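You operate a simulated robot arm through the tools that you are given. There is no shell and no other tool. Be economical: measure what you need, move in short steps, check, and stop when the job is done.

Carry out the task below with a simulated two-armed robot. There is one attempt and no reset: what you move stays moved.

Task
Change line A over to the full bottle and mark the low one EMPTY.
Fine: open the full bottle's knob, then throw the green lever, then shut the low bottle's knob; line A keeps its pressure; the sign hangs on the low bottle's peg; shut both doors; leave the other controls alone.

Only the result counts: the job must be done as asked and must still hold three seconds after the hand-in. Knocking over, shifting, dropping, spilling or breaking anything else fails it.

Robot
Two 7-joint arms with two-finger parallel grippers on one trunk, on a base that drives. Base frame: it is fixed to the floor where the robot stands at the start and does not move with it; the origin is under the middle of the robot, x ahead of it, y to its left, z up. Lengths are in mm, angles in degrees, forces in N, time in s.
The left shoulder is at the start at [60, 147, 543], the right one opposite. With the tool pointing down near the work surface each hand reaches from about 100 to 720 mm from the robot's upright axis, wherever it stands, measured 20 degrees to its own side. Places, roughly: bench side cabinet door [0, -600, 900]; bottle one gauge [700, -400, 1600]; bottle three knob [500, 400, 1100]; bottle two gauge [700, 0, 1500]; green lever [600, -200, 1300]; out a handle [600, 200, 1300]; out b handle [600, 500, 1400]; regulator a knob [600, -200, 1500]; regulator b knob [600, 400, 1400]; stair side cabinet door [0, 600, 900]; vent a button [700, -400, 1400]; vent b button [700, 200, 1500]. Payload 3.43 kg a hand.
The TCP of each hand is the grasp point between the finger pads, 30 mm short of the fingertips. In the tool frame z runs along the fingers and y along their closing line. Largest opening 94 mm; finger width 28, thickness 10; the body of the gripper, 50 by 96 mm, starts 55 mm behind the TCP.
Orientation is told as [roll, pitch, yaw] about the base's x, y, z axes, in that order, counted from this pose: with the fingers straight down and closing along the base's y, the tool's x points along the base's -x, its y along +y and its z along -z.

Tools
- The arms move only by the tool servo_tool. It takes "left_targets", "right_targets" or both (then of equal length, played together; a hand with none holds still); each is a list of rows, each a list of 7 numbers: the shift along the base's x, y, z in units of 25 mm (1.0 is 25 mm), then the turn, a rotation vector about the base's x, y, z in units of 4 degrees (1.0 is 4 degrees), then the closure, from 0 (fully open) to 1 (shut). In form: [[x, y, z, ax, ay, az, hand], ...]. A call has 1 to 10 rows; each row shifts and turns the commanded pose from where the row before left it. A call with a number of a shift or a turn outside -1 to 1 is refused whole. Each row takes 0.2 s and may step no farther than 50 mm and 8.6 degrees from the row before; otherwise, or with a gripper value out of range, the whole call is refused. Where a pose cannot be reached the arm comes as near as it can. A force on the tool above 50 N (or 10 N above the force at the start of the call, whichever is more), or a blocked arm, ends the call early, and 0.2 s more pass. Each finger travels about 72 mm/s and halts on what it meets, pressing with about 34 N; the grip force reading is that of the motor and also rises with nothing between the fingers. The clock runs only during rows and for 0.2 s after the last one: add rows that do not move to give the fingers time. The reply holds the time, the measured pose of the TCP, the force on the tool along the base axes, the opening and the grip force, in the units named above and with some noise, with the torque about the TCP (base axes, N m) and any sound that the robot's microphone picked up, and new pictures: "pictures" is both (left out), scene, wrist or none (wrist: the cameras of the hands that moved).
- Cameras (640 x 400 px; columns grow to the right, rows downward): "scene" is now at [53.7, -19.3, 1219.3]; the picture's right is [-0.07, -1.00, 0.00], its down [-0.21, 0.02, -0.98] and it looks along [0.97, -0.07, -0.21] (base axes); focal length 214 px, centre (320, 200). "left" rides on the left gripper at [76, -14, -103] in its tool frame; the picture's right is [0.18, 0.98, 0.00], its down [-0.75, 0.14, -0.64] and it looks along [-0.63, 0.12, 0.77] (tool axes); focal length 243 px, centre (320, 200). "right" rides on the right gripper at [76, 14, -103] in its tool frame; the picture's right is [-0.18, 0.98, 0.00], its down [-0.75, -0.14, -0.64] and it looks along [-0.63, -0.12, 0.77] (tool axes); focal length 243 px, centre (320, 200).
- raise_lower(by): slides the trunk up (or, below 0, down) by that many mm; the arms and the scene camera ride with it, the base frame stays. It gives what a move gives, with no picture.
- steer(legs): drives the robot by 1 to 6 legs, each [ahead, left, turn to the left] in mm, mm and degrees, along the robot's own axes; the way and the turn of a leg run together, so that a leg with both is an arc; at most 1500 mm and 180 degrees a leg. The arms and the cameras ride along, it lands a little off, and it stops where it bumps. It gives what a move gives, and a new picture of the scene camera.
- aim_head(pan, tilt): turns the head with the scene camera to pan (to the left, within 86 degrees either way) and tilt (down, from -29 to 69), counted from straight ahead of the robot. It gives what a move gives, and a new picture of the scene camera.
- measure_at(camera, pixels): for up to 12 pixels [column, row] of the newest picture of that camera ("zoom" is the newest enlarged one), the place [x, y, z] in the base frame of the surface seen there, good to about 2 mm, but the place of the scene camera against the robot may be out by one fixed shift of up to 25 mm in any direction. The clock stands still meanwhile.
- close_up(camera, box): a new picture of the part [left, top, right, bottom] of that camera's present view, enlarged. The clock stands still meanwhile.
- finish_job(): hands the job in; it is judged then, once.

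Keep the steps short. Do not move on a guess: measure, check each grasp and each placing, and mend mistakes. In all there are 80 turns and 260 pictures (those below and enlarged ones count). Leave the grippers open and the arms clear of the work at the hand-in unless told otherwise, and finish with a single line.

The tools are called after "Emit:" by a JSON object that holds its "name" and its "arguments". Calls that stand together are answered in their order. servo_tool: Moves the arms, as the interface text tells. Its arguments: {"type":"object","properties":{"left_targets":{"type":"array","items":{"type":"array","items":{"type":"number"}}},"right_targets":{"type":"array","items":{"type":"array","items":{"type":"number"}}},"pictures":{"type":"string","enum":["both","scene","wrist","none"]}},"required":[]} The other tools are called the same way: raise_lower (by) slides the trunk up or down; steer (legs) drives the base; aim_head (pan, tilt) turns the head that bears the scene camera; measure_at (camera, pixels) gives the place of the surface under pixels of a picture; close_up (camera, box) takes an enlarged picture of a part of a camera's view; finish_job () hands the job in.

At the start:

```text
clock: 0.0
left_eef_pos: [306.0, 59.7, 999.5]
left_tcp_rot: [-0.1, -0.1, 0.0]
left_ft_force: [-0.5, 0.6, 0.4]
left_ft_torque: [0.02, 0.01, -0.02]
left_grip_width: 94.1
left_grasp_force: 0.0
right_eef_pos: [318.9, -210.4, 1000.6]
right_tcp_rot: [0.0, 0.0, -0.1]
right_ft_force: [-0.3, 0.1, -0.2]
right_ft_torque: [-0.03, 0.0, -0.01]
right_grip_width: 94.0
right_grasp_force: 0.0
trunk travel left (down, up): [-250.0, 0.0]
robot x, y, heading: [2.4, 0.5, 0.0]
head pan, tilt: [-4.2, 12.3]
```

scene: 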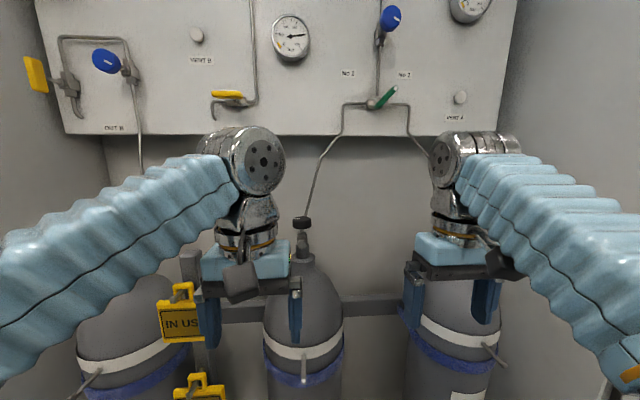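
right: 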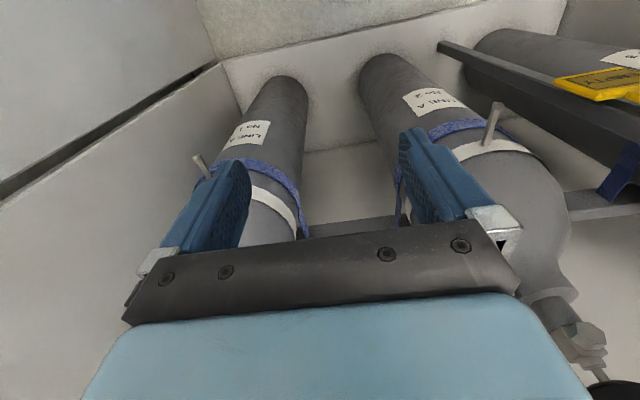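
left: 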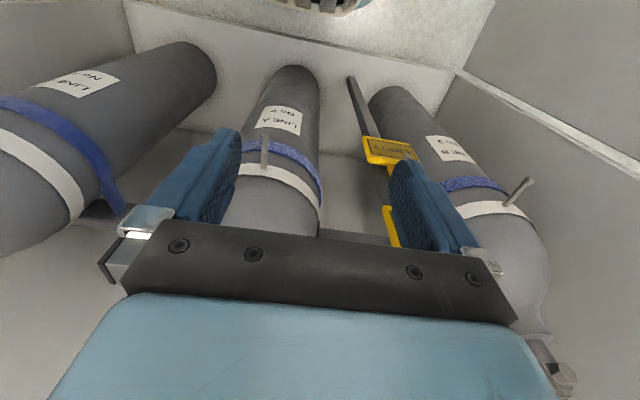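

I see three bottles, two signs on a post near (185,320), and the panel above. First I'll tilt the head up to read the gauges.

Emit:
{"name": "aim_head", "arguments": {"pan": -10, "tilt": -15}}

Emit:
{"name": "close_up", "arguments": {"camera": "scene", "box": [200, 60, 520, 260]}}

```text
clock: 0.9
left_eef_pos: [305.6, 59.5, 1000.9]
left_tcp_rot: [-0.1, -0.1, 0.0]
left_ft_force: [0.0, 0.0, 0.0]
left_ft_torque: [0.01, 0.0, -0.02]
left_grip_width: 93.8
left_grasp_force: 0.0
right_eef_pos: [317.5, -210.1, 999.9]
right_tcp_rot: [0.0, 0.1, -0.1]
right_ft_force: [-0.5, -0.5, 0.4]
right_ft_torque: [0.03, -0.01, -0.01]
right_grip_width: 94.1
right_grasp_force: 0.1
trunk travel left (down, up): [-250.0, 0.0]
robot x, y, heading: [-0.9, 2.3, 0.1]
head pan, tilt: [-10.0, -15.0]
```

scene: 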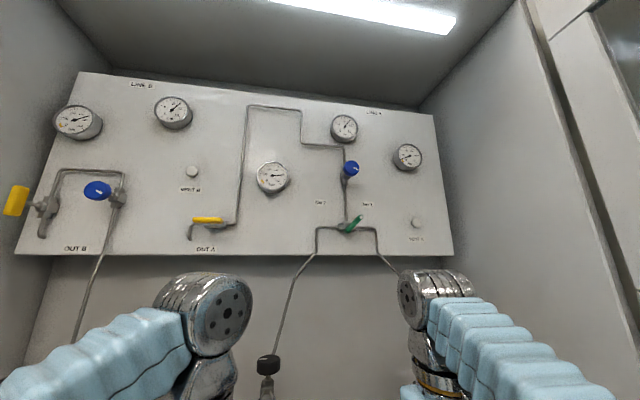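

```text
2.00 times, centred on (360, 160) of scene
```

zoom: 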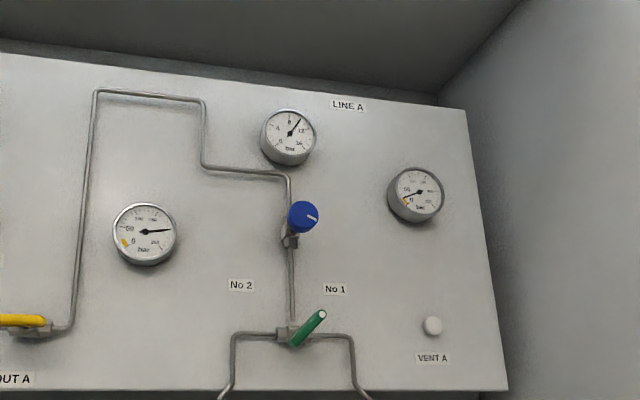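

Emit:
{"name": "close_up", "arguments": {"camera": "scene", "box": [380, 130, 444, 170]}}

Emit:
{"name": "close_up", "arguments": {"camera": "scene", "box": [240, 155, 304, 195]}}

Emit:
{"name": "close_up", "arguments": {"camera": "scene", "box": [290, 190, 400, 260]}}

Emit:
{"name": "close_up", "arguments": {"camera": "scene", "box": [312, 108, 376, 148]}}

```text
10.00 times, centred on (412, 150) of scene
```

zoom: 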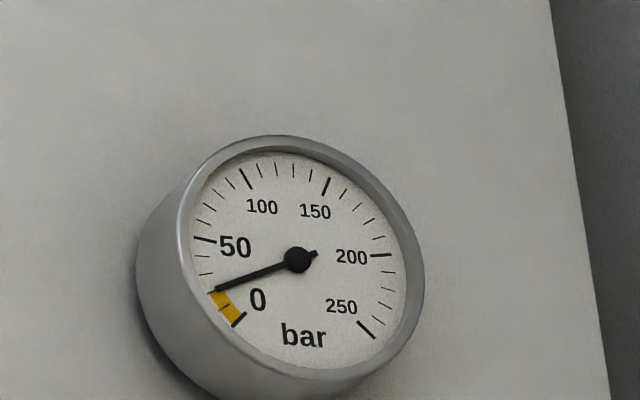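

```text
10.00 times, centred on (272, 175) of scene
```

zoom: 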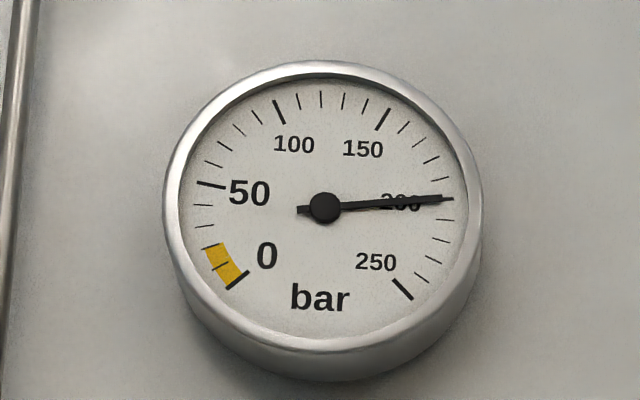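

```text
5.71 times, centred on (345, 225) of scene
```

zoom: 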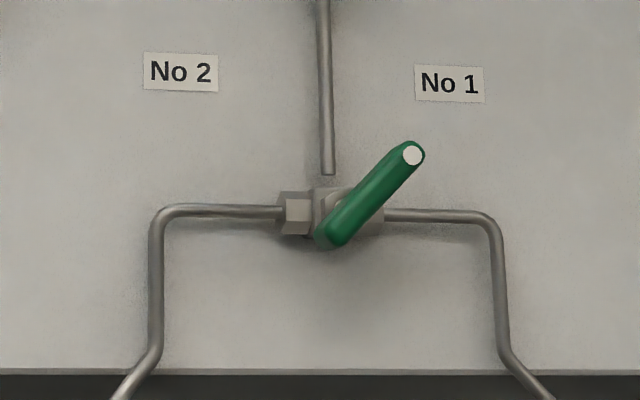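

```text
10.00 times, centred on (344, 128) of scene
```

zoom: 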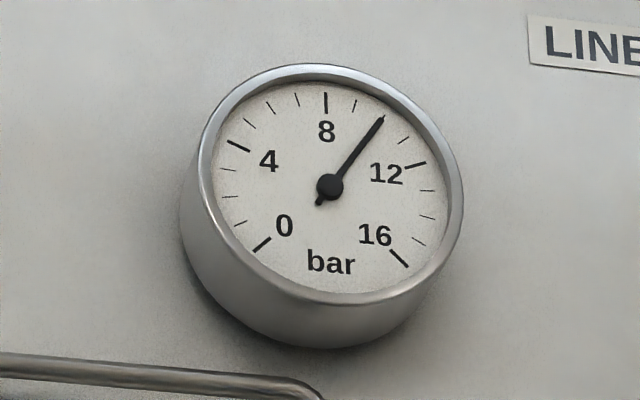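

Bottle 1 reads ~20 (low), bottle 2 ~200 (full); the lever points to No 1; line A ~10 bar. Now I look at bottles, pegs and doors.

Emit:
{"name": "aim_head", "arguments": {"pan": -20, "tilt": 35}}

Emit:
{"name": "aim_head", "arguments": {"pan": -80, "tilt": 25}}

Emit:
{"name": "aim_head", "arguments": {"pan": 80, "tilt": 25}}

Emit:
{"name": "aim_head", "arguments": {"pan": 20, "tilt": 35}}

```text
clock: 2.1
left_eef_pos: [306.8, 59.6, 1000.7]
left_tcp_rot: [-0.1, -0.1, 0.0]
left_ft_force: [0.0, -0.2, -0.2]
left_ft_torque: [0.03, -0.01, -0.02]
left_grip_width: 94.1
left_grasp_force: 0.0
right_eef_pos: [317.5, -210.2, 999.9]
right_tcp_rot: [0.0, 0.1, 0.0]
right_ft_force: [0.3, -0.8, -0.7]
right_ft_torque: [0.02, 0.0, -0.01]
right_grip_width: 93.8
right_grasp_force: 0.0
trunk travel left (down, up): [-250.0, 0.0]
robot x, y, heading: [-0.6, 3.3, 0.1]
head pan, tilt: [-20.0, 35.0]
```

scene: 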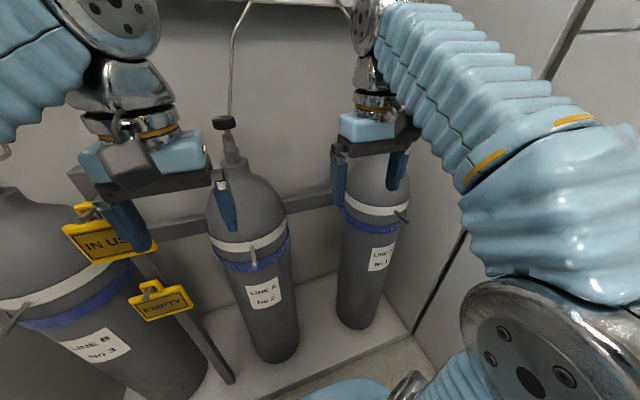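

```text
clock: 3.4
left_eef_pos: [306.3, 59.9, 1000.3]
left_tcp_rot: [-0.1, -0.2, 0.0]
left_ft_force: [0.1, 1.1, -0.2]
left_ft_torque: [0.03, 0.0, 0.0]
left_grip_width: 94.0
left_grasp_force: 0.1
right_eef_pos: [318.0, -209.6, 999.3]
right_tcp_rot: [0.1, 0.0, 0.0]
right_ft_force: [0.1, 0.2, 0.2]
right_ft_torque: [-0.05, 0.01, 0.0]
right_grip_width: 93.8
right_grasp_force: 0.1
trunk travel left (down, up): [-250.0, 0.0]
robot x, y, heading: [2.0, -0.3, 0.1]
head pan, tilt: [-80.0, 25.0]
```

scene: 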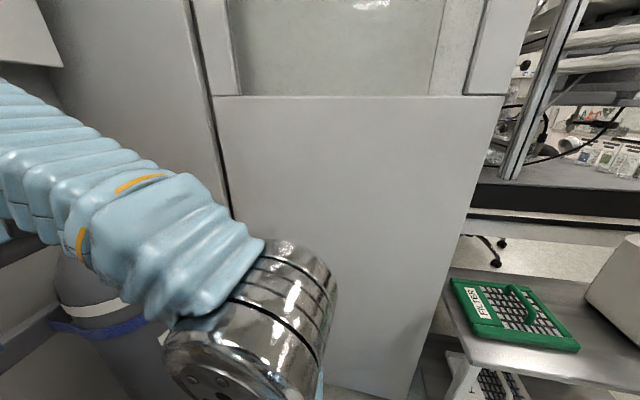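

```text
clock: 5.9
left_eef_pos: [305.6, 59.3, 1000.2]
left_tcp_rot: [-0.1, -0.1, 0.0]
left_ft_force: [-1.0, 0.1, -0.8]
left_ft_torque: [0.0, 0.0, 0.06]
left_grip_width: 94.2
left_grasp_force: 0.0
right_eef_pos: [318.3, -209.7, 998.8]
right_tcp_rot: [0.0, 0.0, 0.0]
right_ft_force: [0.2, 0.6, 0.6]
right_ft_torque: [-0.01, -0.01, -0.01]
right_grip_width: 94.1
right_grasp_force: 0.1
trunk travel left (down, up): [-250.0, 0.0]
robot x, y, heading: [-1.5, -2.6, -0.1]
head pan, tilt: [80.0, 25.0]
```

scene: 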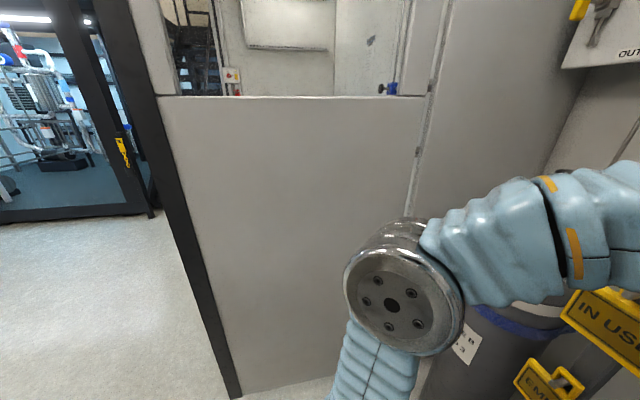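

```text
clock: 7.2
left_eef_pos: [306.6, 59.1, 998.6]
left_tcp_rot: [-0.1, -0.1, 0.0]
left_ft_force: [0.8, -0.3, 0.4]
left_ft_torque: [0.03, -0.01, 0.02]
left_grip_width: 94.1
left_grasp_force: 0.0
right_eef_pos: [317.2, -210.6, 1001.1]
right_tcp_rot: [0.0, 0.0, 0.0]
right_ft_force: [0.3, 0.5, -0.9]
right_ft_torque: [-0.03, -0.04, -0.04]
right_grip_width: 94.0
right_grasp_force: 0.0
trunk travel left (down, up): [-250.0, 0.0]
robot x, y, heading: [-4.2, -0.1, 0.1]
head pan, tilt: [20.0, 35.0]
```

scene: 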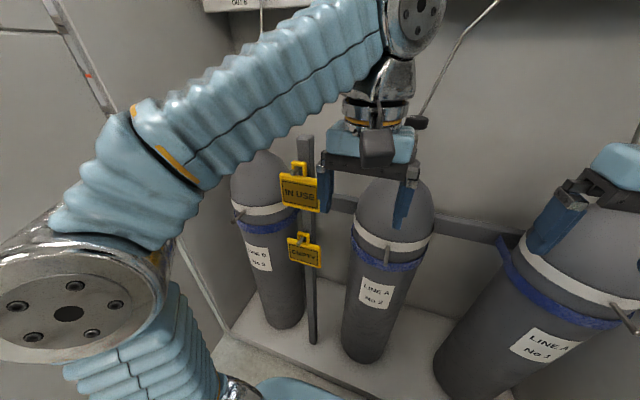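

Doors are folded open beside me; EMPTY sign hangs on the post. I aim the head at the bottles and measure things.

Emit:
{"name": "aim_head", "arguments": {"pan": -5, "tilt": 25}}

Emit:
{"name": "close_up", "arguments": {"camera": "scene", "box": [160, 100, 480, 300]}}

```text
clock: 8.1
left_eef_pos: [305.7, 60.4, 998.4]
left_tcp_rot: [-0.1, -0.2, 0.0]
left_ft_force: [-0.5, -0.5, -0.2]
left_ft_torque: [-0.01, 0.06, 0.0]
left_grip_width: 94.1
left_grasp_force: 0.1
right_eef_pos: [317.7, -209.3, 999.0]
right_tcp_rot: [0.0, 0.0, -0.1]
right_ft_force: [-0.1, 0.0, -0.3]
right_ft_torque: [-0.04, -0.02, 0.01]
right_grip_width: 93.8
right_grasp_force: 0.1
trunk travel left (down, up): [-250.0, 0.0]
robot x, y, heading: [0.3, -1.4, 0.1]
head pan, tilt: [-5.0, 25.0]
```

scene: 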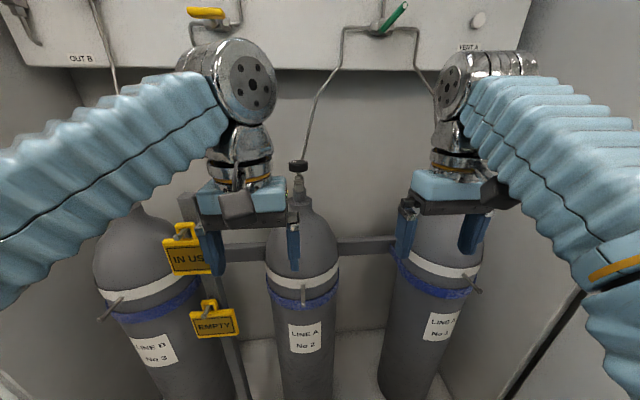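

```text
2.00 times, centred on (320, 200) of scene
```

zoom: 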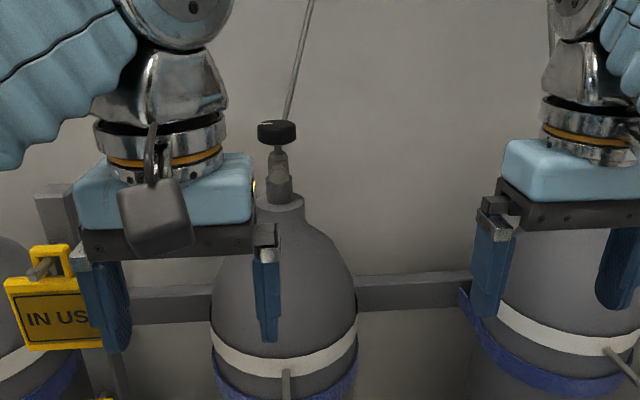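

Emit:
{"name": "measure_at", "arguments": {"camera": "scene", "pixels": [[298, 163], [290, 167], [306, 167], [299, 185], [479, 290], [467, 276], [213, 326], [210, 301], [294, 268], [402, 258], [218, 270], [388, 18]]}}

Emit:
{"name": "close_up", "arguments": {"camera": "scene", "box": [170, 210, 266, 350]}}

Emit:
{"name": "close_up", "arguments": {"camera": "scene", "box": [256, 140, 344, 195]}}

Emit:
{"name": "close_up", "arguments": {"camera": "scene", "box": [400, 190, 528, 310]}}

```text
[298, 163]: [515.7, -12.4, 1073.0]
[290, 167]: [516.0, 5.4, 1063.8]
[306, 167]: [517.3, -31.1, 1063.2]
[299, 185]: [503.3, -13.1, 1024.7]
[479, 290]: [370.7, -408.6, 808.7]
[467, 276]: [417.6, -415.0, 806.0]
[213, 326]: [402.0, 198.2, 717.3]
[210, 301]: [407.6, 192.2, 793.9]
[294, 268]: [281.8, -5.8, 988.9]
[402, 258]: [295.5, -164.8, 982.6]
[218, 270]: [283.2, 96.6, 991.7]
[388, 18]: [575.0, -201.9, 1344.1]
```

```text
2.86 times, centred on (218, 280) of scene
```

zoom: 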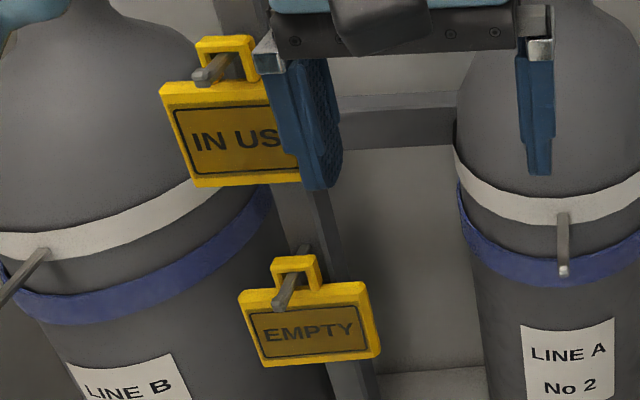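

```text
7.27 times, centred on (300, 168) of scene
```

zoom: 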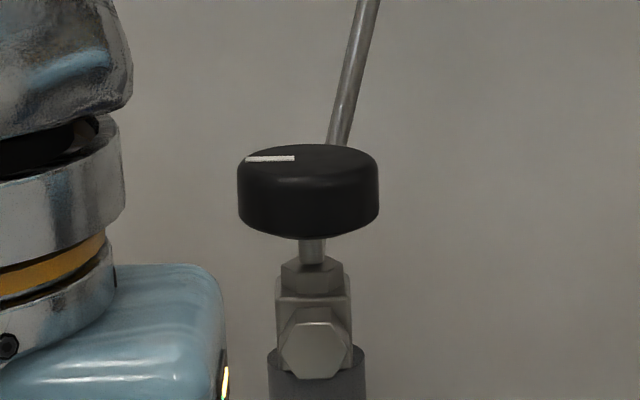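

```text
3.33 times, centred on (464, 250) of scene
```

zoom: 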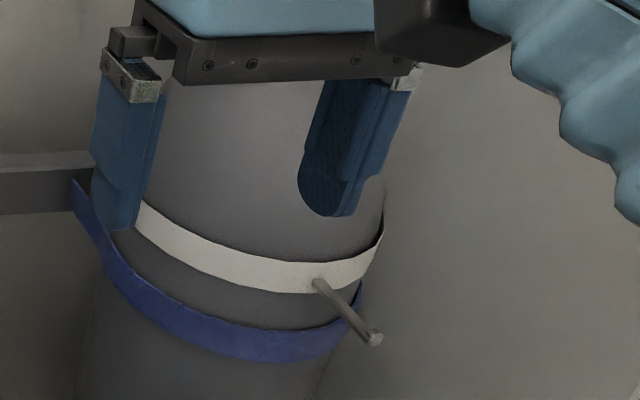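

Emit:
{"name": "measure_at", "arguments": {"camera": "scene", "pixels": [[302, 157], [304, 149], [306, 141], [311, 115], [318, 97], [335, 72], [342, 35], [380, 32], [404, 8], [376, 30], [240, 260], [187, 240]]}}

Emit:
{"name": "servo_tool", "arguments": {"left_targets": [[0.5, 0, 1, 0, 0, 0, 0], [0.5, 0, 1, 0, 0, 0, 0], [0.5, 0, 1, 0, 0, 0, 0], [0.5, 0, 1, 0, 0, 0, 0], [1, -0.3, 1, 0, 0, 0, 0], [1, -0.3, 0.4, 0, 0, 0, 0]], "right_targets": [[-1, 0, 0, 0, 0, 0, 0], [-1, 0, 0, 0, 0, 0, 0], [-1, 0, 0, 0, 0, 0, 0], [-1, 0, 0, 0, 0, 0, 0], [0, 0, 0, 0, 0, 0, 0], [0, 0, 0, 0, 0, 0, 0]]}}

```text
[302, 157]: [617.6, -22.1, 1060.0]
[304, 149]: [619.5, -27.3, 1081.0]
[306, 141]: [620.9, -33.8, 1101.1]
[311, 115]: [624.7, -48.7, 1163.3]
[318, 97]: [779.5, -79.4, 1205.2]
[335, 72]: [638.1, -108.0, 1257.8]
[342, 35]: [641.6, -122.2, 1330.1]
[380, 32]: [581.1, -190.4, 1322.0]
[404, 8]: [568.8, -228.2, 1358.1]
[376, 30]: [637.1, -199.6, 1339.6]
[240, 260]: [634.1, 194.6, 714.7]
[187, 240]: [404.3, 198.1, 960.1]
```

```text
clock: 9.4
left_eef_pos: [305.9, 59.8, 1000.4]
left_tcp_rot: [-0.1, -0.1, 0.0]
left_ft_force: [0.6, -0.3, 0.7]
left_ft_torque: [-0.01, 0.01, 0.02]
left_grip_width: 94.1
left_grasp_force: 0.1
left hand out of reach, approached as far as the arm can: row 1, 2, 3, 4, 5, 6
right_eef_pos: [235.4, -194.4, 990.0]
right_tcp_rot: [0.1, 0.1, 0.0]
right_ft_force: [0.3, -0.3, 0.3]
right_ft_torque: [-0.01, 0.0, -0.02]
right_grip_width: 94.0
right_grasp_force: 0.0
right hand out of reach, approached as far as the arm can: row 2, 3, 4
trunk travel left (down, up): [-250.0, 0.0]
robot x, y, heading: [-0.2, 0.5, -0.1]
head pan, tilt: [-5.0, 25.0]
```

scene: 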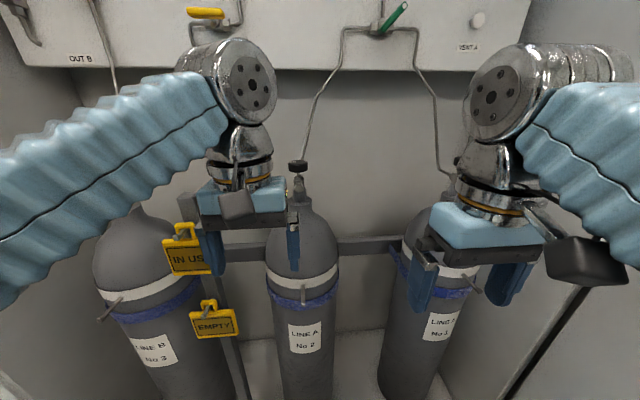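
right: 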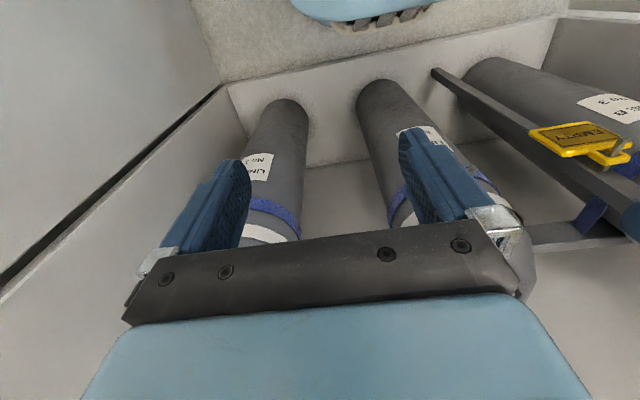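
left: 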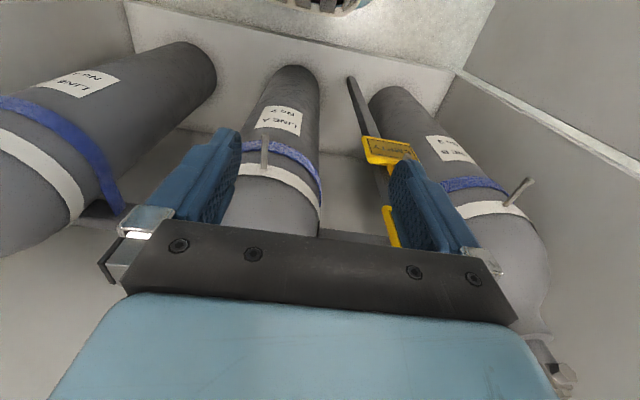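

Tool-down can't rise above ~1000, so I'll pitch both hands up toward horizontal (fingers forward), while moving a bit ahead.

Emit:
{"name": "servo_tool", "arguments": {"left_targets": [[0.3, 0, 0, 0, -1, 0, 0], [0.3, 0, 0, 0, -1, 0, 0], [0.3, 0, 0, 0, -1, 0, 0], [0.3, 0, 0, 0, -1, 0, 0], [0.3, 0, 0, 0, -1, 0, 0], [0.3, 0, 0, 0, -1, 0, 0], [0.3, 0, 0, 0, -1, 0, 0], [0.3, 0, 0, 0, -1, 0, 0], [0.3, 0, 0, 0, -1, 0, 0], [0.3, 0, 0, 0, -1, 0, 0]], "right_targets": [[0.5, 0, 0, 0, -1, 0, 0], [0.5, 0, 0, 0, -1, 0, 0], [0.5, 0, 0, 0, -1, 0, 0], [0.5, 0, 0, 0, -1, 0, 0], [0.5, 0, 0, 0, -1, 0, 0], [0.5, 0, 0, 0, -1, 0, 0], [0.3, 0, 0, 0, -1, 0, 0], [0.3, 0, 0, 0, -1, 0, 0], [0.3, 0, 0, 0, -1, 0, 0], [0.3, 0, 0, 0, -1, 0, 0]], "pictures": "scene"}}

```text
clock: 11.7
left_eef_pos: [381.9, 60.4, 999.9]
left_tcp_rot: [-0.1, -40.2, 0.0]
left_ft_force: [0.2, -0.3, -0.3]
left_ft_torque: [-0.02, -0.03, 0.0]
left_grip_width: 94.2
left_grasp_force: 0.1
right_eef_pos: [343.2, -194.0, 989.5]
right_tcp_rot: [-0.1, -40.2, 0.0]
right_ft_force: [0.1, -0.2, -0.3]
right_ft_torque: [0.0, -0.01, 0.02]
right_grip_width: 93.7
right_grasp_force: 0.0
trunk travel left (down, up): [-250.0, 0.0]
robot x, y, heading: [-1.4, 4.2, 0.1]
head pan, tilt: [-5.0, 25.0]
```

scene: 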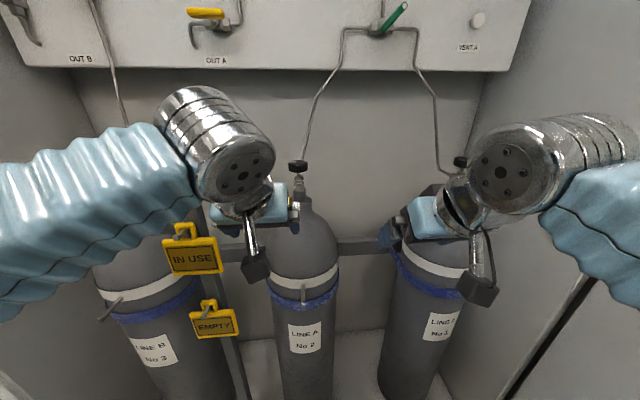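

Works well. Continue pitching 40° and raising.

Emit:
{"name": "servo_tool", "arguments": {"left_targets": [[0, 0, 0.2, 0, -1, 0, 0], [0, 0, 0.2, 0, -1, 0, 0], [0, 0, 0.2, 0, -1, 0, 0], [0, 0, 0.2, 0, -1, 0, 0], [0, 0, 0.3, 0, -1, 0, 0], [0, 0, 0.3, 0, -1, 0, 0], [0, 0, 0.3, 0, -1, 0, 0], [0, 0, 0.3, 0, -1, 0, 0], [0, 0, 0.3, 0, -1, 0, 0], [0, 0, 0.3, 0, -1, 0, 0]], "right_targets": [[0, 0, 0.2, 0, -1, 0, 0], [0, 0, 0.2, 0, -1, 0, 0], [0, 0, 0.2, 0, -1, 0, 0], [0, 0, 0.2, 0, -1, 0, 0], [0, 0, 0.3, 0, -1, 0, 0], [0, 0, 0.3, 0, -1, 0, 0], [0, 0, 0.3, 0, -1, 0, 0], [0, 0, 0.3, 0, -1, 0, 0], [0, 0, 0.3, 0, -1, 0, 0], [0, 0, 0.3, 0, -1, 0, 0]], "pictures": "both"}}

```text
clock: 13.8
left_eef_pos: [382.3, 59.6, 1064.6]
left_tcp_rot: [-0.2, -80.1, 0.2]
left_ft_force: [0.7, 0.0, -0.2]
left_ft_torque: [0.01, -0.02, -0.01]
left_grip_width: 94.2
left_grasp_force: 0.0
right_eef_pos: [341.7, -193.2, 1054.7]
right_tcp_rot: [-0.1, -80.1, 0.2]
right_ft_force: [0.5, 0.2, -0.9]
right_ft_torque: [-0.02, 0.02, 0.0]
right_grip_width: 94.0
right_grasp_force: 0.0
trunk travel left (down, up): [-250.0, 0.0]
robot x, y, heading: [-1.4, -2.4, 0.0]
head pan, tilt: [-5.0, 25.0]
```

scene: 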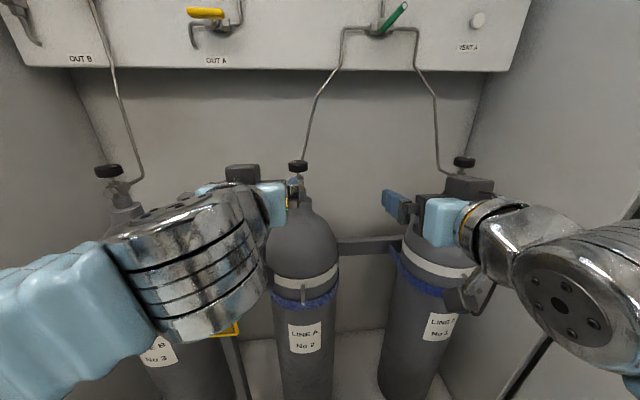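
right: 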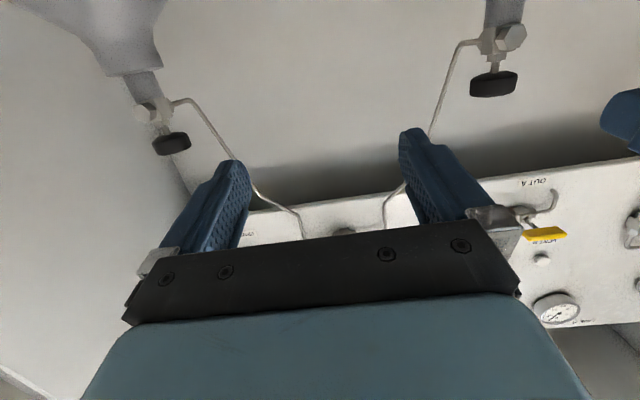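
left: 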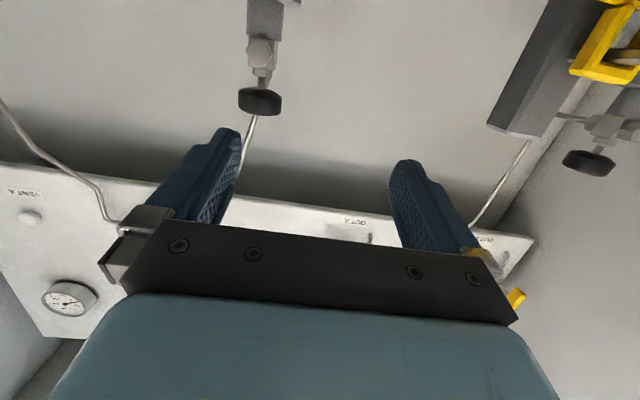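

Measure knobs precisely via the wrist cameras.

Emit:
{"name": "measure_at", "arguments": {"camera": "left", "pixels": [[260, 105], [241, 98], [280, 101], [260, 113], [260, 95]]}}

Emit:
{"name": "measure_at", "arguments": {"camera": "right", "pixels": [[171, 147], [154, 145], [189, 141], [171, 135], [494, 85], [472, 85], [516, 80]]}}

Emit:
{"name": "measure_at", "arguments": {"camera": "scene", "pixels": [[298, 168], [298, 162], [464, 162], [390, 18], [403, 5], [375, 32]]}}

```text
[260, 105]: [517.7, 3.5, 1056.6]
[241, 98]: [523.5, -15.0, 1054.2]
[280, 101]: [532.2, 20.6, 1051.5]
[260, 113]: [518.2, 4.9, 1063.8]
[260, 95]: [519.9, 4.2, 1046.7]
```

```text
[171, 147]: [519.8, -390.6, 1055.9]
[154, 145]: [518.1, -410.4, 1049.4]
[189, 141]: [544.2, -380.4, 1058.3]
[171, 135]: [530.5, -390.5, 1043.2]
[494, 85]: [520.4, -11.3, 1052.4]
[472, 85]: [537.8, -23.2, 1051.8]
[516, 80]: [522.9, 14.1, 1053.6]
```

```text
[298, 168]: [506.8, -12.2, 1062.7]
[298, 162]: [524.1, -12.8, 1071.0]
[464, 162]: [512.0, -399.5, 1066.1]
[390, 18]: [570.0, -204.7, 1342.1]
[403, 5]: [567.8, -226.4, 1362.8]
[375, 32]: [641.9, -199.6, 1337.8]
```

Knob 2 centre ≈ (535, 1, 1056). I'll level the left hand, yaw it −45° so it comes from the left, at a pre-grasp point (450, 86, 1056). The right hand also levels.

Emit:
{"name": "servo_tool", "arguments": {"left_targets": [[0.27, 0.1, -0.1, 0, -0.8, 0, 0], [0.27, 0.1, -0.1, 0, -0.85, 0, 0], [0.27, 0.1, -0.1, 0, -0.85, 0, 0], [0.27, 0.1, 0, 0, 0, -1, 0], [0.27, 0.1, 0, 0, 0, -1, 0], [0.27, 0.1, 0, 0, 0, -1, 0], [0.27, 0.1, 0, 0, 0, -1, 0], [0.27, 0.1, 0, 0, 0, -1, 0], [0.27, 0.1, 0, 0, 0, -1, 0], [0.27, 0.1, 0, 0, 0, -1, 0]], "pictures": "none"}}

Emit:
{"name": "servo_tool", "arguments": {"left_targets": [[0, 0, 0, 0, 0, -1, 0], [0, 0, 0, 0, 0, -1, 0], [0, 0, 0, 0, 0, -1, 0], [0, 0, 0, 0, 0, -1, 0], [0, 0, 0, 0, 0, 0, 0]], "pictures": "both"}}

```text
clock: 16.1
left_eef_pos: [448.5, 85.3, 1057.9]
left_tcp_rot: [-172.4, -89.9, 144.4]
left_ft_force: [0.3, 0.2, 0.8]
left_ft_torque: [0.0, 0.01, -0.01]
left_grip_width: 93.7
left_grasp_force: 0.0
right_eef_pos: [342.3, -193.4, 1054.8]
right_tcp_rot: [-0.1, -80.0, 0.0]
right_ft_force: [-1.0, -0.4, -0.8]
right_ft_torque: [0.01, 0.0, 0.03]
right_grip_width: 93.9
right_grasp_force: 0.1
trunk travel left (down, up): [-250.0, 0.0]
robot x, y, heading: [0.8, -3.9, 0.2]
head pan, tilt: [-5.0, 25.0]
```

```text
clock: 17.2
left_eef_pos: [448.4, 84.6, 1057.4]
left_tcp_rot: [-157.8, -90.0, 113.9]
left_ft_force: [0.4, 0.0, -0.8]
left_ft_torque: [0.0, -0.01, 0.0]
left_grip_width: 94.1
left_grasp_force: 0.1
right_eef_pos: [342.8, -193.8, 1053.8]
right_tcp_rot: [-0.1, -79.9, 0.1]
right_ft_force: [0.1, 0.6, -0.3]
right_ft_torque: [0.01, 0.04, 0.0]
right_grip_width: 94.2
right_grasp_force: 0.1
trunk travel left (down, up): [-250.0, 0.0]
robot x, y, heading: [0.0, -1.9, -0.2]
head pan, tilt: [-5.0, 25.0]
```

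scene: 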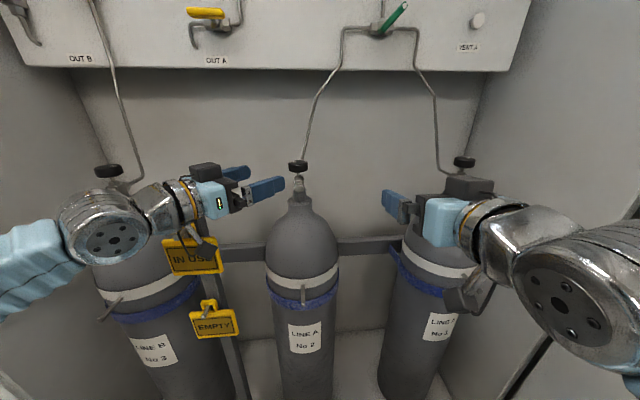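
left: 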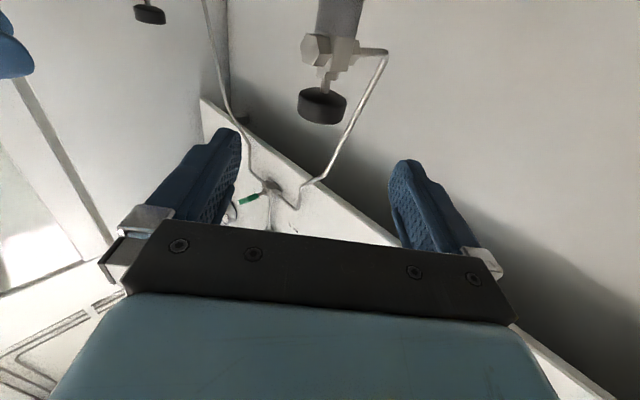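

Emit:
{"name": "measure_at", "arguments": {"camera": "left", "pixels": [[321, 110], [300, 102], [344, 104], [321, 121], [321, 93], [230, 135], [405, 165]]}}

Emit:
{"name": "close_up", "arguments": {"camera": "left", "box": [240, 60, 400, 160]}}

```text
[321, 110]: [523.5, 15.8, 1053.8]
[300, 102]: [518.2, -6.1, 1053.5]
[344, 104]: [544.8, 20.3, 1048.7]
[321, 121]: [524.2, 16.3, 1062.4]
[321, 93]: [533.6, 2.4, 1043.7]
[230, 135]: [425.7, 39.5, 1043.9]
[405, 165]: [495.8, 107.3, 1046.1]
```

```text
4.00 times, centred on (320, 110) of left
```

zoom: 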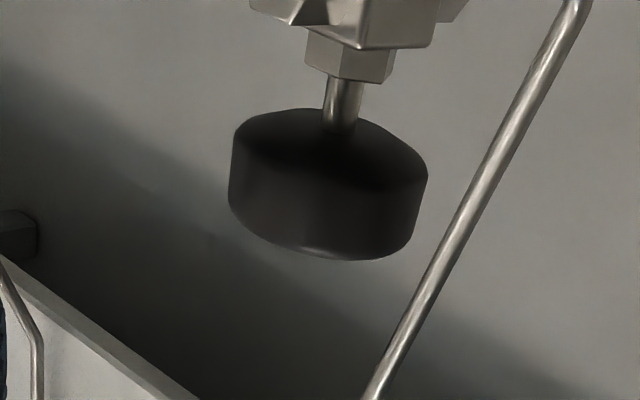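

Knob centred between the fingers; centre ≈ (537, 2, 1054). Advance along the tool axis and close.

Emit:
{"name": "servo_tool", "arguments": {"left_targets": [[0.71, -0.66, -0.02, 0, 0, 0, 0], [0.71, -0.66, -0.02, 0, 0, 0, 0], [0.71, -0.66, -0.02, 0, 0, 0, 0], [0.71, -0.66, -0.02, 0, 0, 0, 0], [0.71, -0.66, -0.02, 0, 0, 0, 0], [0, 0, 0, 0, 0, 0, 0.9], [0, 0, 0, 0, 0, 0, 0.9], [0, 0, 0, 0, 0, 0, 1], [0, 0, 0, 0, 0, 0, 1]], "pictures": "wrist"}}

```text
clock: 19.2
left_eef_pos: [528.2, 9.9, 1053.5]
left_tcp_rot: [179.2, -89.9, 136.9]
left_ft_force: [2.0, 0.2, 1.3]
left_ft_torque: [0.15, -0.07, -0.01]
left_grip_width: 43.3
left_grasp_force: 45.2
left hand out of reach, approached as far as the arm can: row 5
right_eef_pos: [342.0, -192.4, 1055.1]
right_tcp_rot: [0.0, -80.0, 0.0]
right_ft_force: [0.6, 1.4, 0.3]
right_ft_torque: [-0.02, -0.01, 0.0]
right_grip_width: 94.2
right_grasp_force: 0.1
trunk travel left (down, up): [-250.0, 0.0]
robot x, y, heading: [3.0, 1.2, 0.1]
head pan, tilt: [-5.0, 25.0]
```

left: 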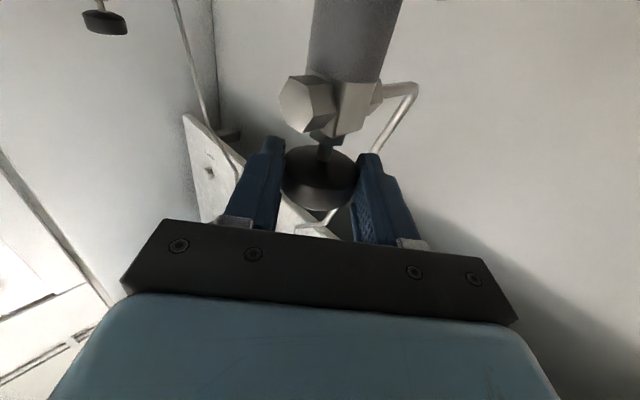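

Gripped (43 mm), but the arm is at its reach limit. I'll release, back off, and look at the floor to see whether I can drive closer.

Emit:
{"name": "servo_tool", "arguments": {"left_targets": [[0, 0, 0, 0, 0, 0, 0], [0, 0, 0, 0, 0, 0, 0], [0, 0, 0, 0, 0, 0, 0], [0, 0, 0, 0, 0, 0, 0], [-0.71, 0.66, 0, 0, 0, 0, 0], [-0.71, 0.66, 0, 0, 0, 0, 0], [-0.71, 0.66, 0, 0, 0, 0, 0], [-0.71, 0.66, 0, 0, 0, 0, 0], [-0.71, 0.66, 0, 0, 0, 0, 0], [-0.71, 0.66, 0, 0, 0, 0, 0]], "pictures": "none"}}

Emit:
{"name": "aim_head", "arguments": {"pan": 0, "tilt": 65}}

```text
clock: 21.4
left_eef_pos: [421.1, 109.1, 1051.5]
left_tcp_rot: [154.7, -89.9, 161.2]
left_ft_force: [-0.1, 0.4, -0.1]
left_ft_torque: [0.0, -0.01, 0.03]
left_grip_width: 94.0
left_grasp_force: 0.1
right_eef_pos: [341.6, -192.8, 1054.1]
right_tcp_rot: [0.0, -80.0, 0.0]
right_ft_force: [0.5, 0.0, -0.3]
right_ft_torque: [0.01, 0.0, 0.03]
right_grip_width: 94.0
right_grasp_force: 0.1
trunk travel left (down, up): [-250.0, 0.0]
robot x, y, heading: [0.9, 1.8, -0.0]
head pan, tilt: [-5.0, 25.0]
```

```text
clock: 22.5
left_eef_pos: [422.0, 108.2, 1052.3]
left_tcp_rot: [-171.8, -90.0, 127.6]
left_ft_force: [-0.1, 0.4, 0.9]
left_ft_torque: [0.0, 0.01, -0.06]
left_grip_width: 94.1
left_grasp_force: 0.1
right_eef_pos: [342.9, -193.2, 1055.0]
right_tcp_rot: [0.0, -79.9, 0.1]
right_ft_force: [-0.2, -0.8, -0.6]
right_ft_torque: [-0.01, -0.02, 0.01]
right_grip_width: 94.1
right_grasp_force: 0.1
trunk travel left (down, up): [-250.0, 0.0]
robot x, y, heading: [3.1, 2.6, -0.1]
head pan, tilt: [0.0, 65.0]
```

scene: 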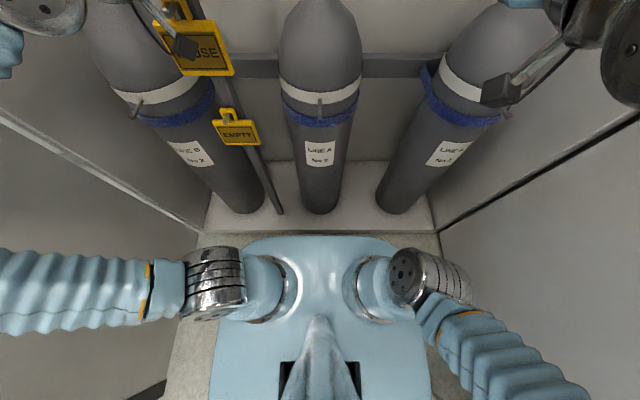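

Emit:
{"name": "measure_at", "arguments": {"camera": "scene", "pixels": [[320, 240], [320, 228], [320, 220], [320, 208], [280, 205], [240, 122], [320, 115], [20, 250], [600, 250], [160, 280], [205, 215], [322, 95]]}}

```text
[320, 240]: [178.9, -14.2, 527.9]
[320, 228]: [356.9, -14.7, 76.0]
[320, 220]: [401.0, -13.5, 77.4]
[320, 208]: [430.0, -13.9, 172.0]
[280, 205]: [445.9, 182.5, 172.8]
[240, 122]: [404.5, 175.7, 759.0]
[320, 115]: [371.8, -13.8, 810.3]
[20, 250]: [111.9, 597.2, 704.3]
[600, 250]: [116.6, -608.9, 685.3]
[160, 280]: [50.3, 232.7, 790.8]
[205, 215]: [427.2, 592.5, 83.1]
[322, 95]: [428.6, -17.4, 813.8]
```

There's room between my torso (x≈190) and the plinth (x≈350). Drive ahead 100 mm.

Emit:
{"name": "steer", "arguments": {"legs": [[100, 0, 0]]}}

```text
clock: 23.7
left_eef_pos: [507.2, 107.0, 1059.2]
left_tcp_rot: [162.1, -88.9, 153.7]
left_ft_force: [-0.9, -4.9, 7.3]
left_ft_torque: [0.49, 0.5, 0.4]
left_grip_width: 94.1
left_grasp_force: 0.1
right_eef_pos: [432.1, -193.6, 1053.9]
right_tcp_rot: [-0.2, -80.0, 0.0]
right_ft_force: [-0.2, -0.8, -0.9]
right_ft_torque: [-0.02, 0.0, 0.0]
right_grip_width: 93.9
right_grasp_force: 0.1
trunk travel left (down, up): [-250.0, 0.0]
robot x, y, heading: [91.0, 2.8, -0.3]
head pan, tilt: [0.0, 65.0]
stopped in leg 1: the force on the tool passed its limit at 59 N (the readings are from after the stop); the commanded pose is now the measured one
```

scene: 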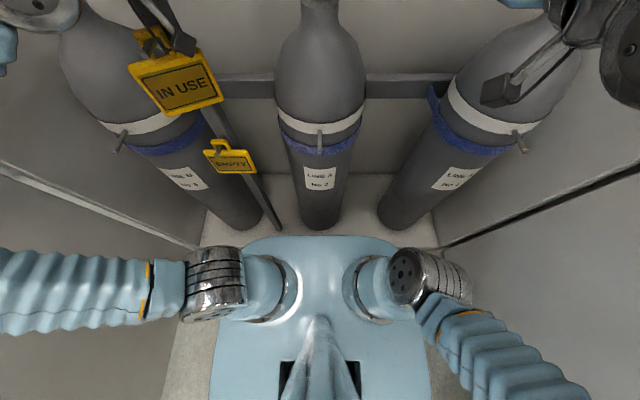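

The left hand touched something (push up, likely the post or sign). Look at it.

Emit:
{"name": "aim_head", "arguments": {"pan": 15, "tilt": 35}}

Emit:
{"name": "close_up", "arguments": {"camera": "left", "box": [0, 0, 640, 400]}}

```text
clock: 24.7
left_eef_pos: [508.3, 107.0, 1060.0]
left_tcp_rot: [163.3, -89.0, 152.4]
left_ft_force: [-2.5, -5.9, 11.1]
left_ft_torque: [0.82, 0.83, 0.61]
left_grip_width: 94.1
left_grasp_force: 0.1
right_eef_pos: [432.2, -194.3, 1053.5]
right_tcp_rot: [0.1, -80.0, -0.3]
right_ft_force: [0.2, -0.1, -0.2]
right_ft_torque: [0.0, 0.03, 0.02]
right_grip_width: 93.9
right_grasp_force: 0.0
trunk travel left (down, up): [-250.0, 0.0]
robot x, y, heading: [91.8, -1.5, -0.1]
head pan, tilt: [15.0, 35.0]
```

scene: 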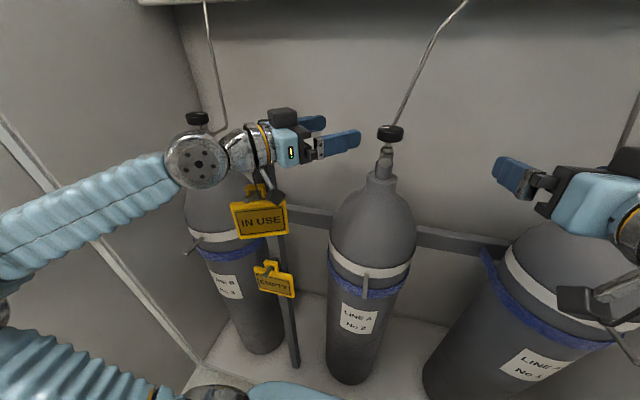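

```text
1.00 times, centred on (320, 200) of left (not enlarged: the box is as wide or as high as the picture)
```

zoom: 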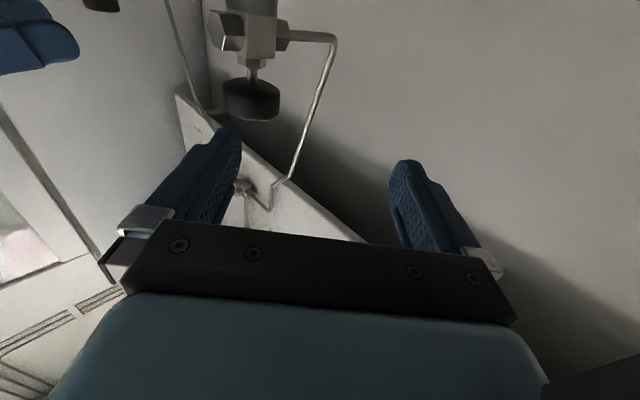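

Emit:
{"name": "close_up", "arguments": {"camera": "scene", "box": [220, 150, 320, 250]}}

Emit:
{"name": "servo_tool", "arguments": {"left_targets": [[0, 0, 0.4, 0, 0, 0, 0], [0, 0, 0.4, 0, 0, 0, 0]], "pictures": "none"}}

Emit:
{"name": "close_up", "arguments": {"camera": "scene", "box": [220, 150, 320, 250]}}

```text
4.00 times, centred on (270, 200) of scene
```

zoom: 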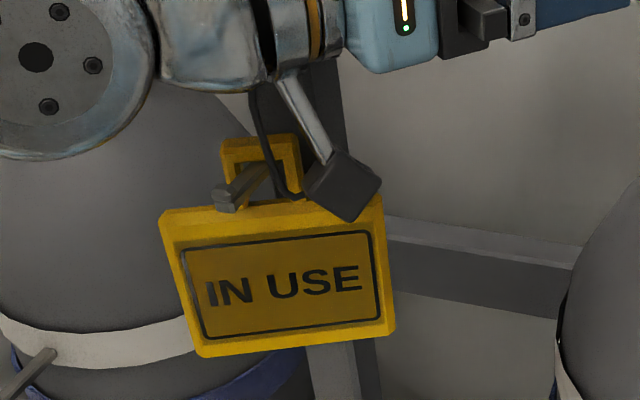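

```text
clock: 25.3
left_eef_pos: [509.2, 108.9, 1078.7]
left_tcp_rot: [169.5, -89.0, 146.4]
left_ft_force: [0.5, 0.5, 0.0]
left_ft_torque: [0.02, 0.02, 0.01]
left_grip_width: 93.8
left_grasp_force: 0.0
right_eef_pos: [432.6, -193.8, 1053.8]
right_tcp_rot: [-0.1, -79.9, 0.1]
right_ft_force: [-0.7, 0.0, 0.3]
right_ft_torque: [-0.01, 0.0, 0.01]
right_grip_width: 93.7
right_grasp_force: 0.0
trunk travel left (down, up): [-250.0, 0.0]
robot x, y, heading: [90.0, -2.6, 0.1]
head pan, tilt: [15.0, 35.0]
```

```text
4.00 times, centred on (270, 200) of scene
```

zoom: 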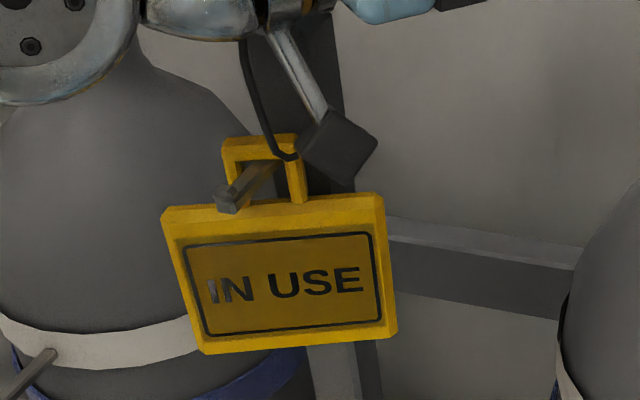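

The sign is undisturbed and free. Lift further, move to in front of knob 2 with smaller yaw (−20°), then lower.

Emit:
{"name": "servo_tool", "arguments": {"left_targets": [[0, 0, 0.8, 0, 0, 0, 0], [-0.38, -0.5, 0.2, 0, 0, 1, 0], [-0.38, -0.5, 0, 0, 0, 1, 0], [-0.38, -0.5, 0, 0, 0, 1, 0], [-0.38, -0.5, 0, 0, 0, 1, 0], [-0.38, -0.5, 0, 0, 0, 1, 0], [-0.38, -0.5, 0, 0, 0, 1, 0], [0, 0, -1, 0, 0, 0, 0], [0, 0, -0.9, 0, 0, 0, 0], [0, 0, 0, 0, 0, 0, 0]], "pictures": "both"}}

```text
clock: 27.5
left_eef_pos: [452.2, 32.7, 1057.1]
left_tcp_rot: [166.8, -89.0, 172.9]
left_ft_force: [-0.3, 0.6, 0.3]
left_ft_torque: [0.01, -0.02, 0.0]
left_grip_width: 93.9
left_grasp_force: 0.1
right_eef_pos: [432.7, -193.0, 1054.3]
right_tcp_rot: [-0.1, -79.9, 0.2]
right_ft_force: [0.2, 0.2, 0.5]
right_ft_torque: [-0.02, 0.0, 0.04]
right_grip_width: 94.2
right_grasp_force: 0.0
trunk travel left (down, up): [-250.0, 0.0]
robot x, y, heading: [90.8, -0.1, -0.2]
head pan, tilt: [15.0, 35.0]
```

scene: 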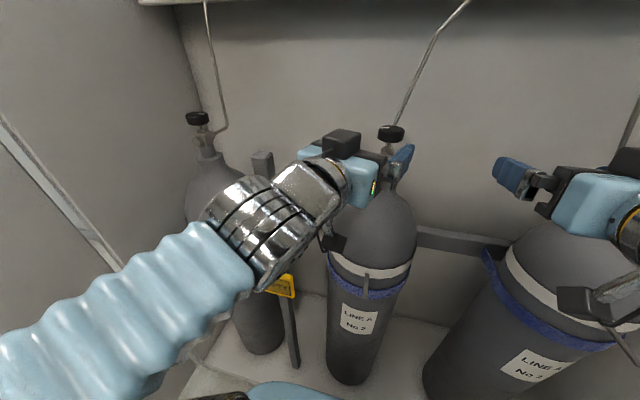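
left: 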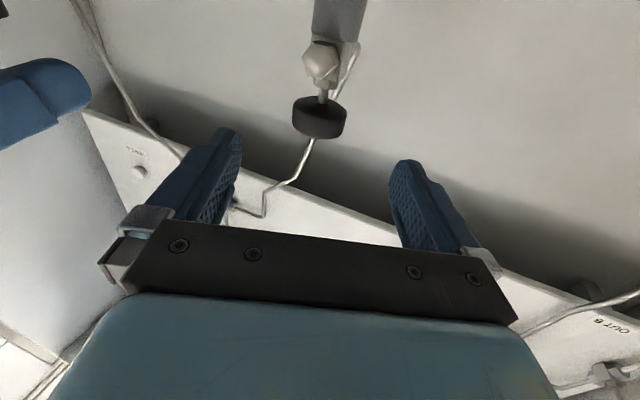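

Aligned with the knob. Advance to the centre and yaw −24° around the knob with fingers open.

Emit:
{"name": "servo_tool", "arguments": {"left_targets": [[0.85, -0.31, -0.03, 0, 0, 0, 0], [0.85, -0.31, -0.03, 0, 0, 0, 0], [0.85, -0.31, -0.03, 0, 0, 0, 0], [0.85, -0.31, -0.03, 0, 0, 0, 0], [0, 0, 0, 0, 0, -1, 0], [0, 0, 0, 0, 0, -1, 0], [0, 0, 0, 0, 0, -1, 0], [0, 0, 0, 0, 0, -1, 0], [0, 0, 0, 0, 0, -1, 0], [0, 0, 0, 0, 0, -1, 0]], "pictures": "wrist"}}

Emit:
{"name": "measure_at", "arguments": {"camera": "left", "pixels": [[320, 205], [320, 180], [320, 160]]}}

```text
clock: 29.7
left_eef_pos: [531.7, 9.7, 1064.0]
left_tcp_rot: [172.8, -88.0, 147.8]
left_ft_force: [-0.7, -0.5, -0.6]
left_ft_torque: [0.0, 0.04, -0.01]
left_grip_width: 94.1
left_grasp_force: 0.1
left hand out of reach, approached as far as the arm can: row 9, 10
right_eef_pos: [432.4, -192.9, 1054.6]
right_tcp_rot: [-0.1, -79.9, 0.2]
right_ft_force: [0.0, -0.4, -0.1]
right_ft_torque: [0.02, 0.01, 0.04]
right_grip_width: 93.9
right_grasp_force: 0.0
trunk travel left (down, up): [-250.0, 0.0]
robot x, y, heading: [89.4, 1.7, -0.0]
head pan, tilt: [15.0, 35.0]
```

left: 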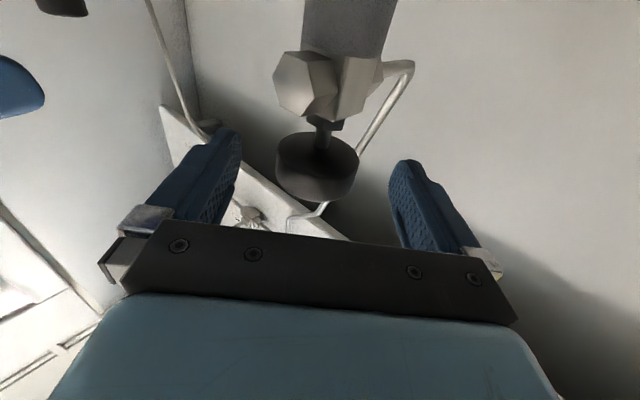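

```text
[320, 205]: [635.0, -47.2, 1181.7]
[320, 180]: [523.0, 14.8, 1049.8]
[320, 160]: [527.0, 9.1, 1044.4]
```

Yaw −44° is at a joint limit; back off 8° and correct height, then grip.

Emit:
{"name": "servo_tool", "arguments": {"left_targets": [[0.1, -0.15, -0.18, 0, 0, 1, 0], [0.1, -0.15, -0.18, 0, 0, 1, 0], [0, 0, 0, 0, 0, 0, 0], [0, 0, 0, 0, 0, 0, 1], [0, 0, 0, 0, 0, 0, 1], [0, 0, 0, 0, 0, 0, 1], [0, 0, 0, 0, 0, 0, 1]], "pictures": "wrist"}}

```text
clock: 31.3
left_eef_pos: [524.6, 9.4, 1068.3]
left_tcp_rot: [179.3, -87.1, 145.4]
left_ft_force: [-18.8, -22.5, -11.7]
left_ft_torque: [-0.83, -0.38, -0.48]
left_grip_width: 43.8
left_grasp_force: 45.0
left hand out of reach, approached as far as the arm can: row 1, 2
right_eef_pos: [431.6, -195.0, 1053.4]
right_tcp_rot: [0.5, -80.0, -0.6]
right_ft_force: [-0.4, -0.4, -0.3]
right_ft_torque: [-0.03, 0.01, 0.0]
right_grip_width: 93.9
right_grasp_force: 0.1
trunk travel left (down, up): [-250.0, 0.0]
robot x, y, heading: [90.0, 0.2, 0.1]
head pan, tilt: [15.0, 35.0]
```

left: 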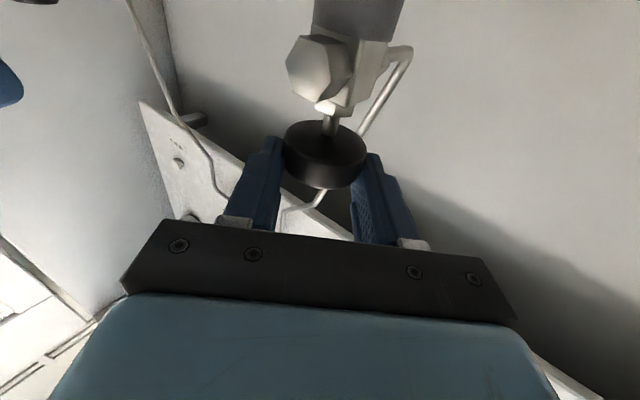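

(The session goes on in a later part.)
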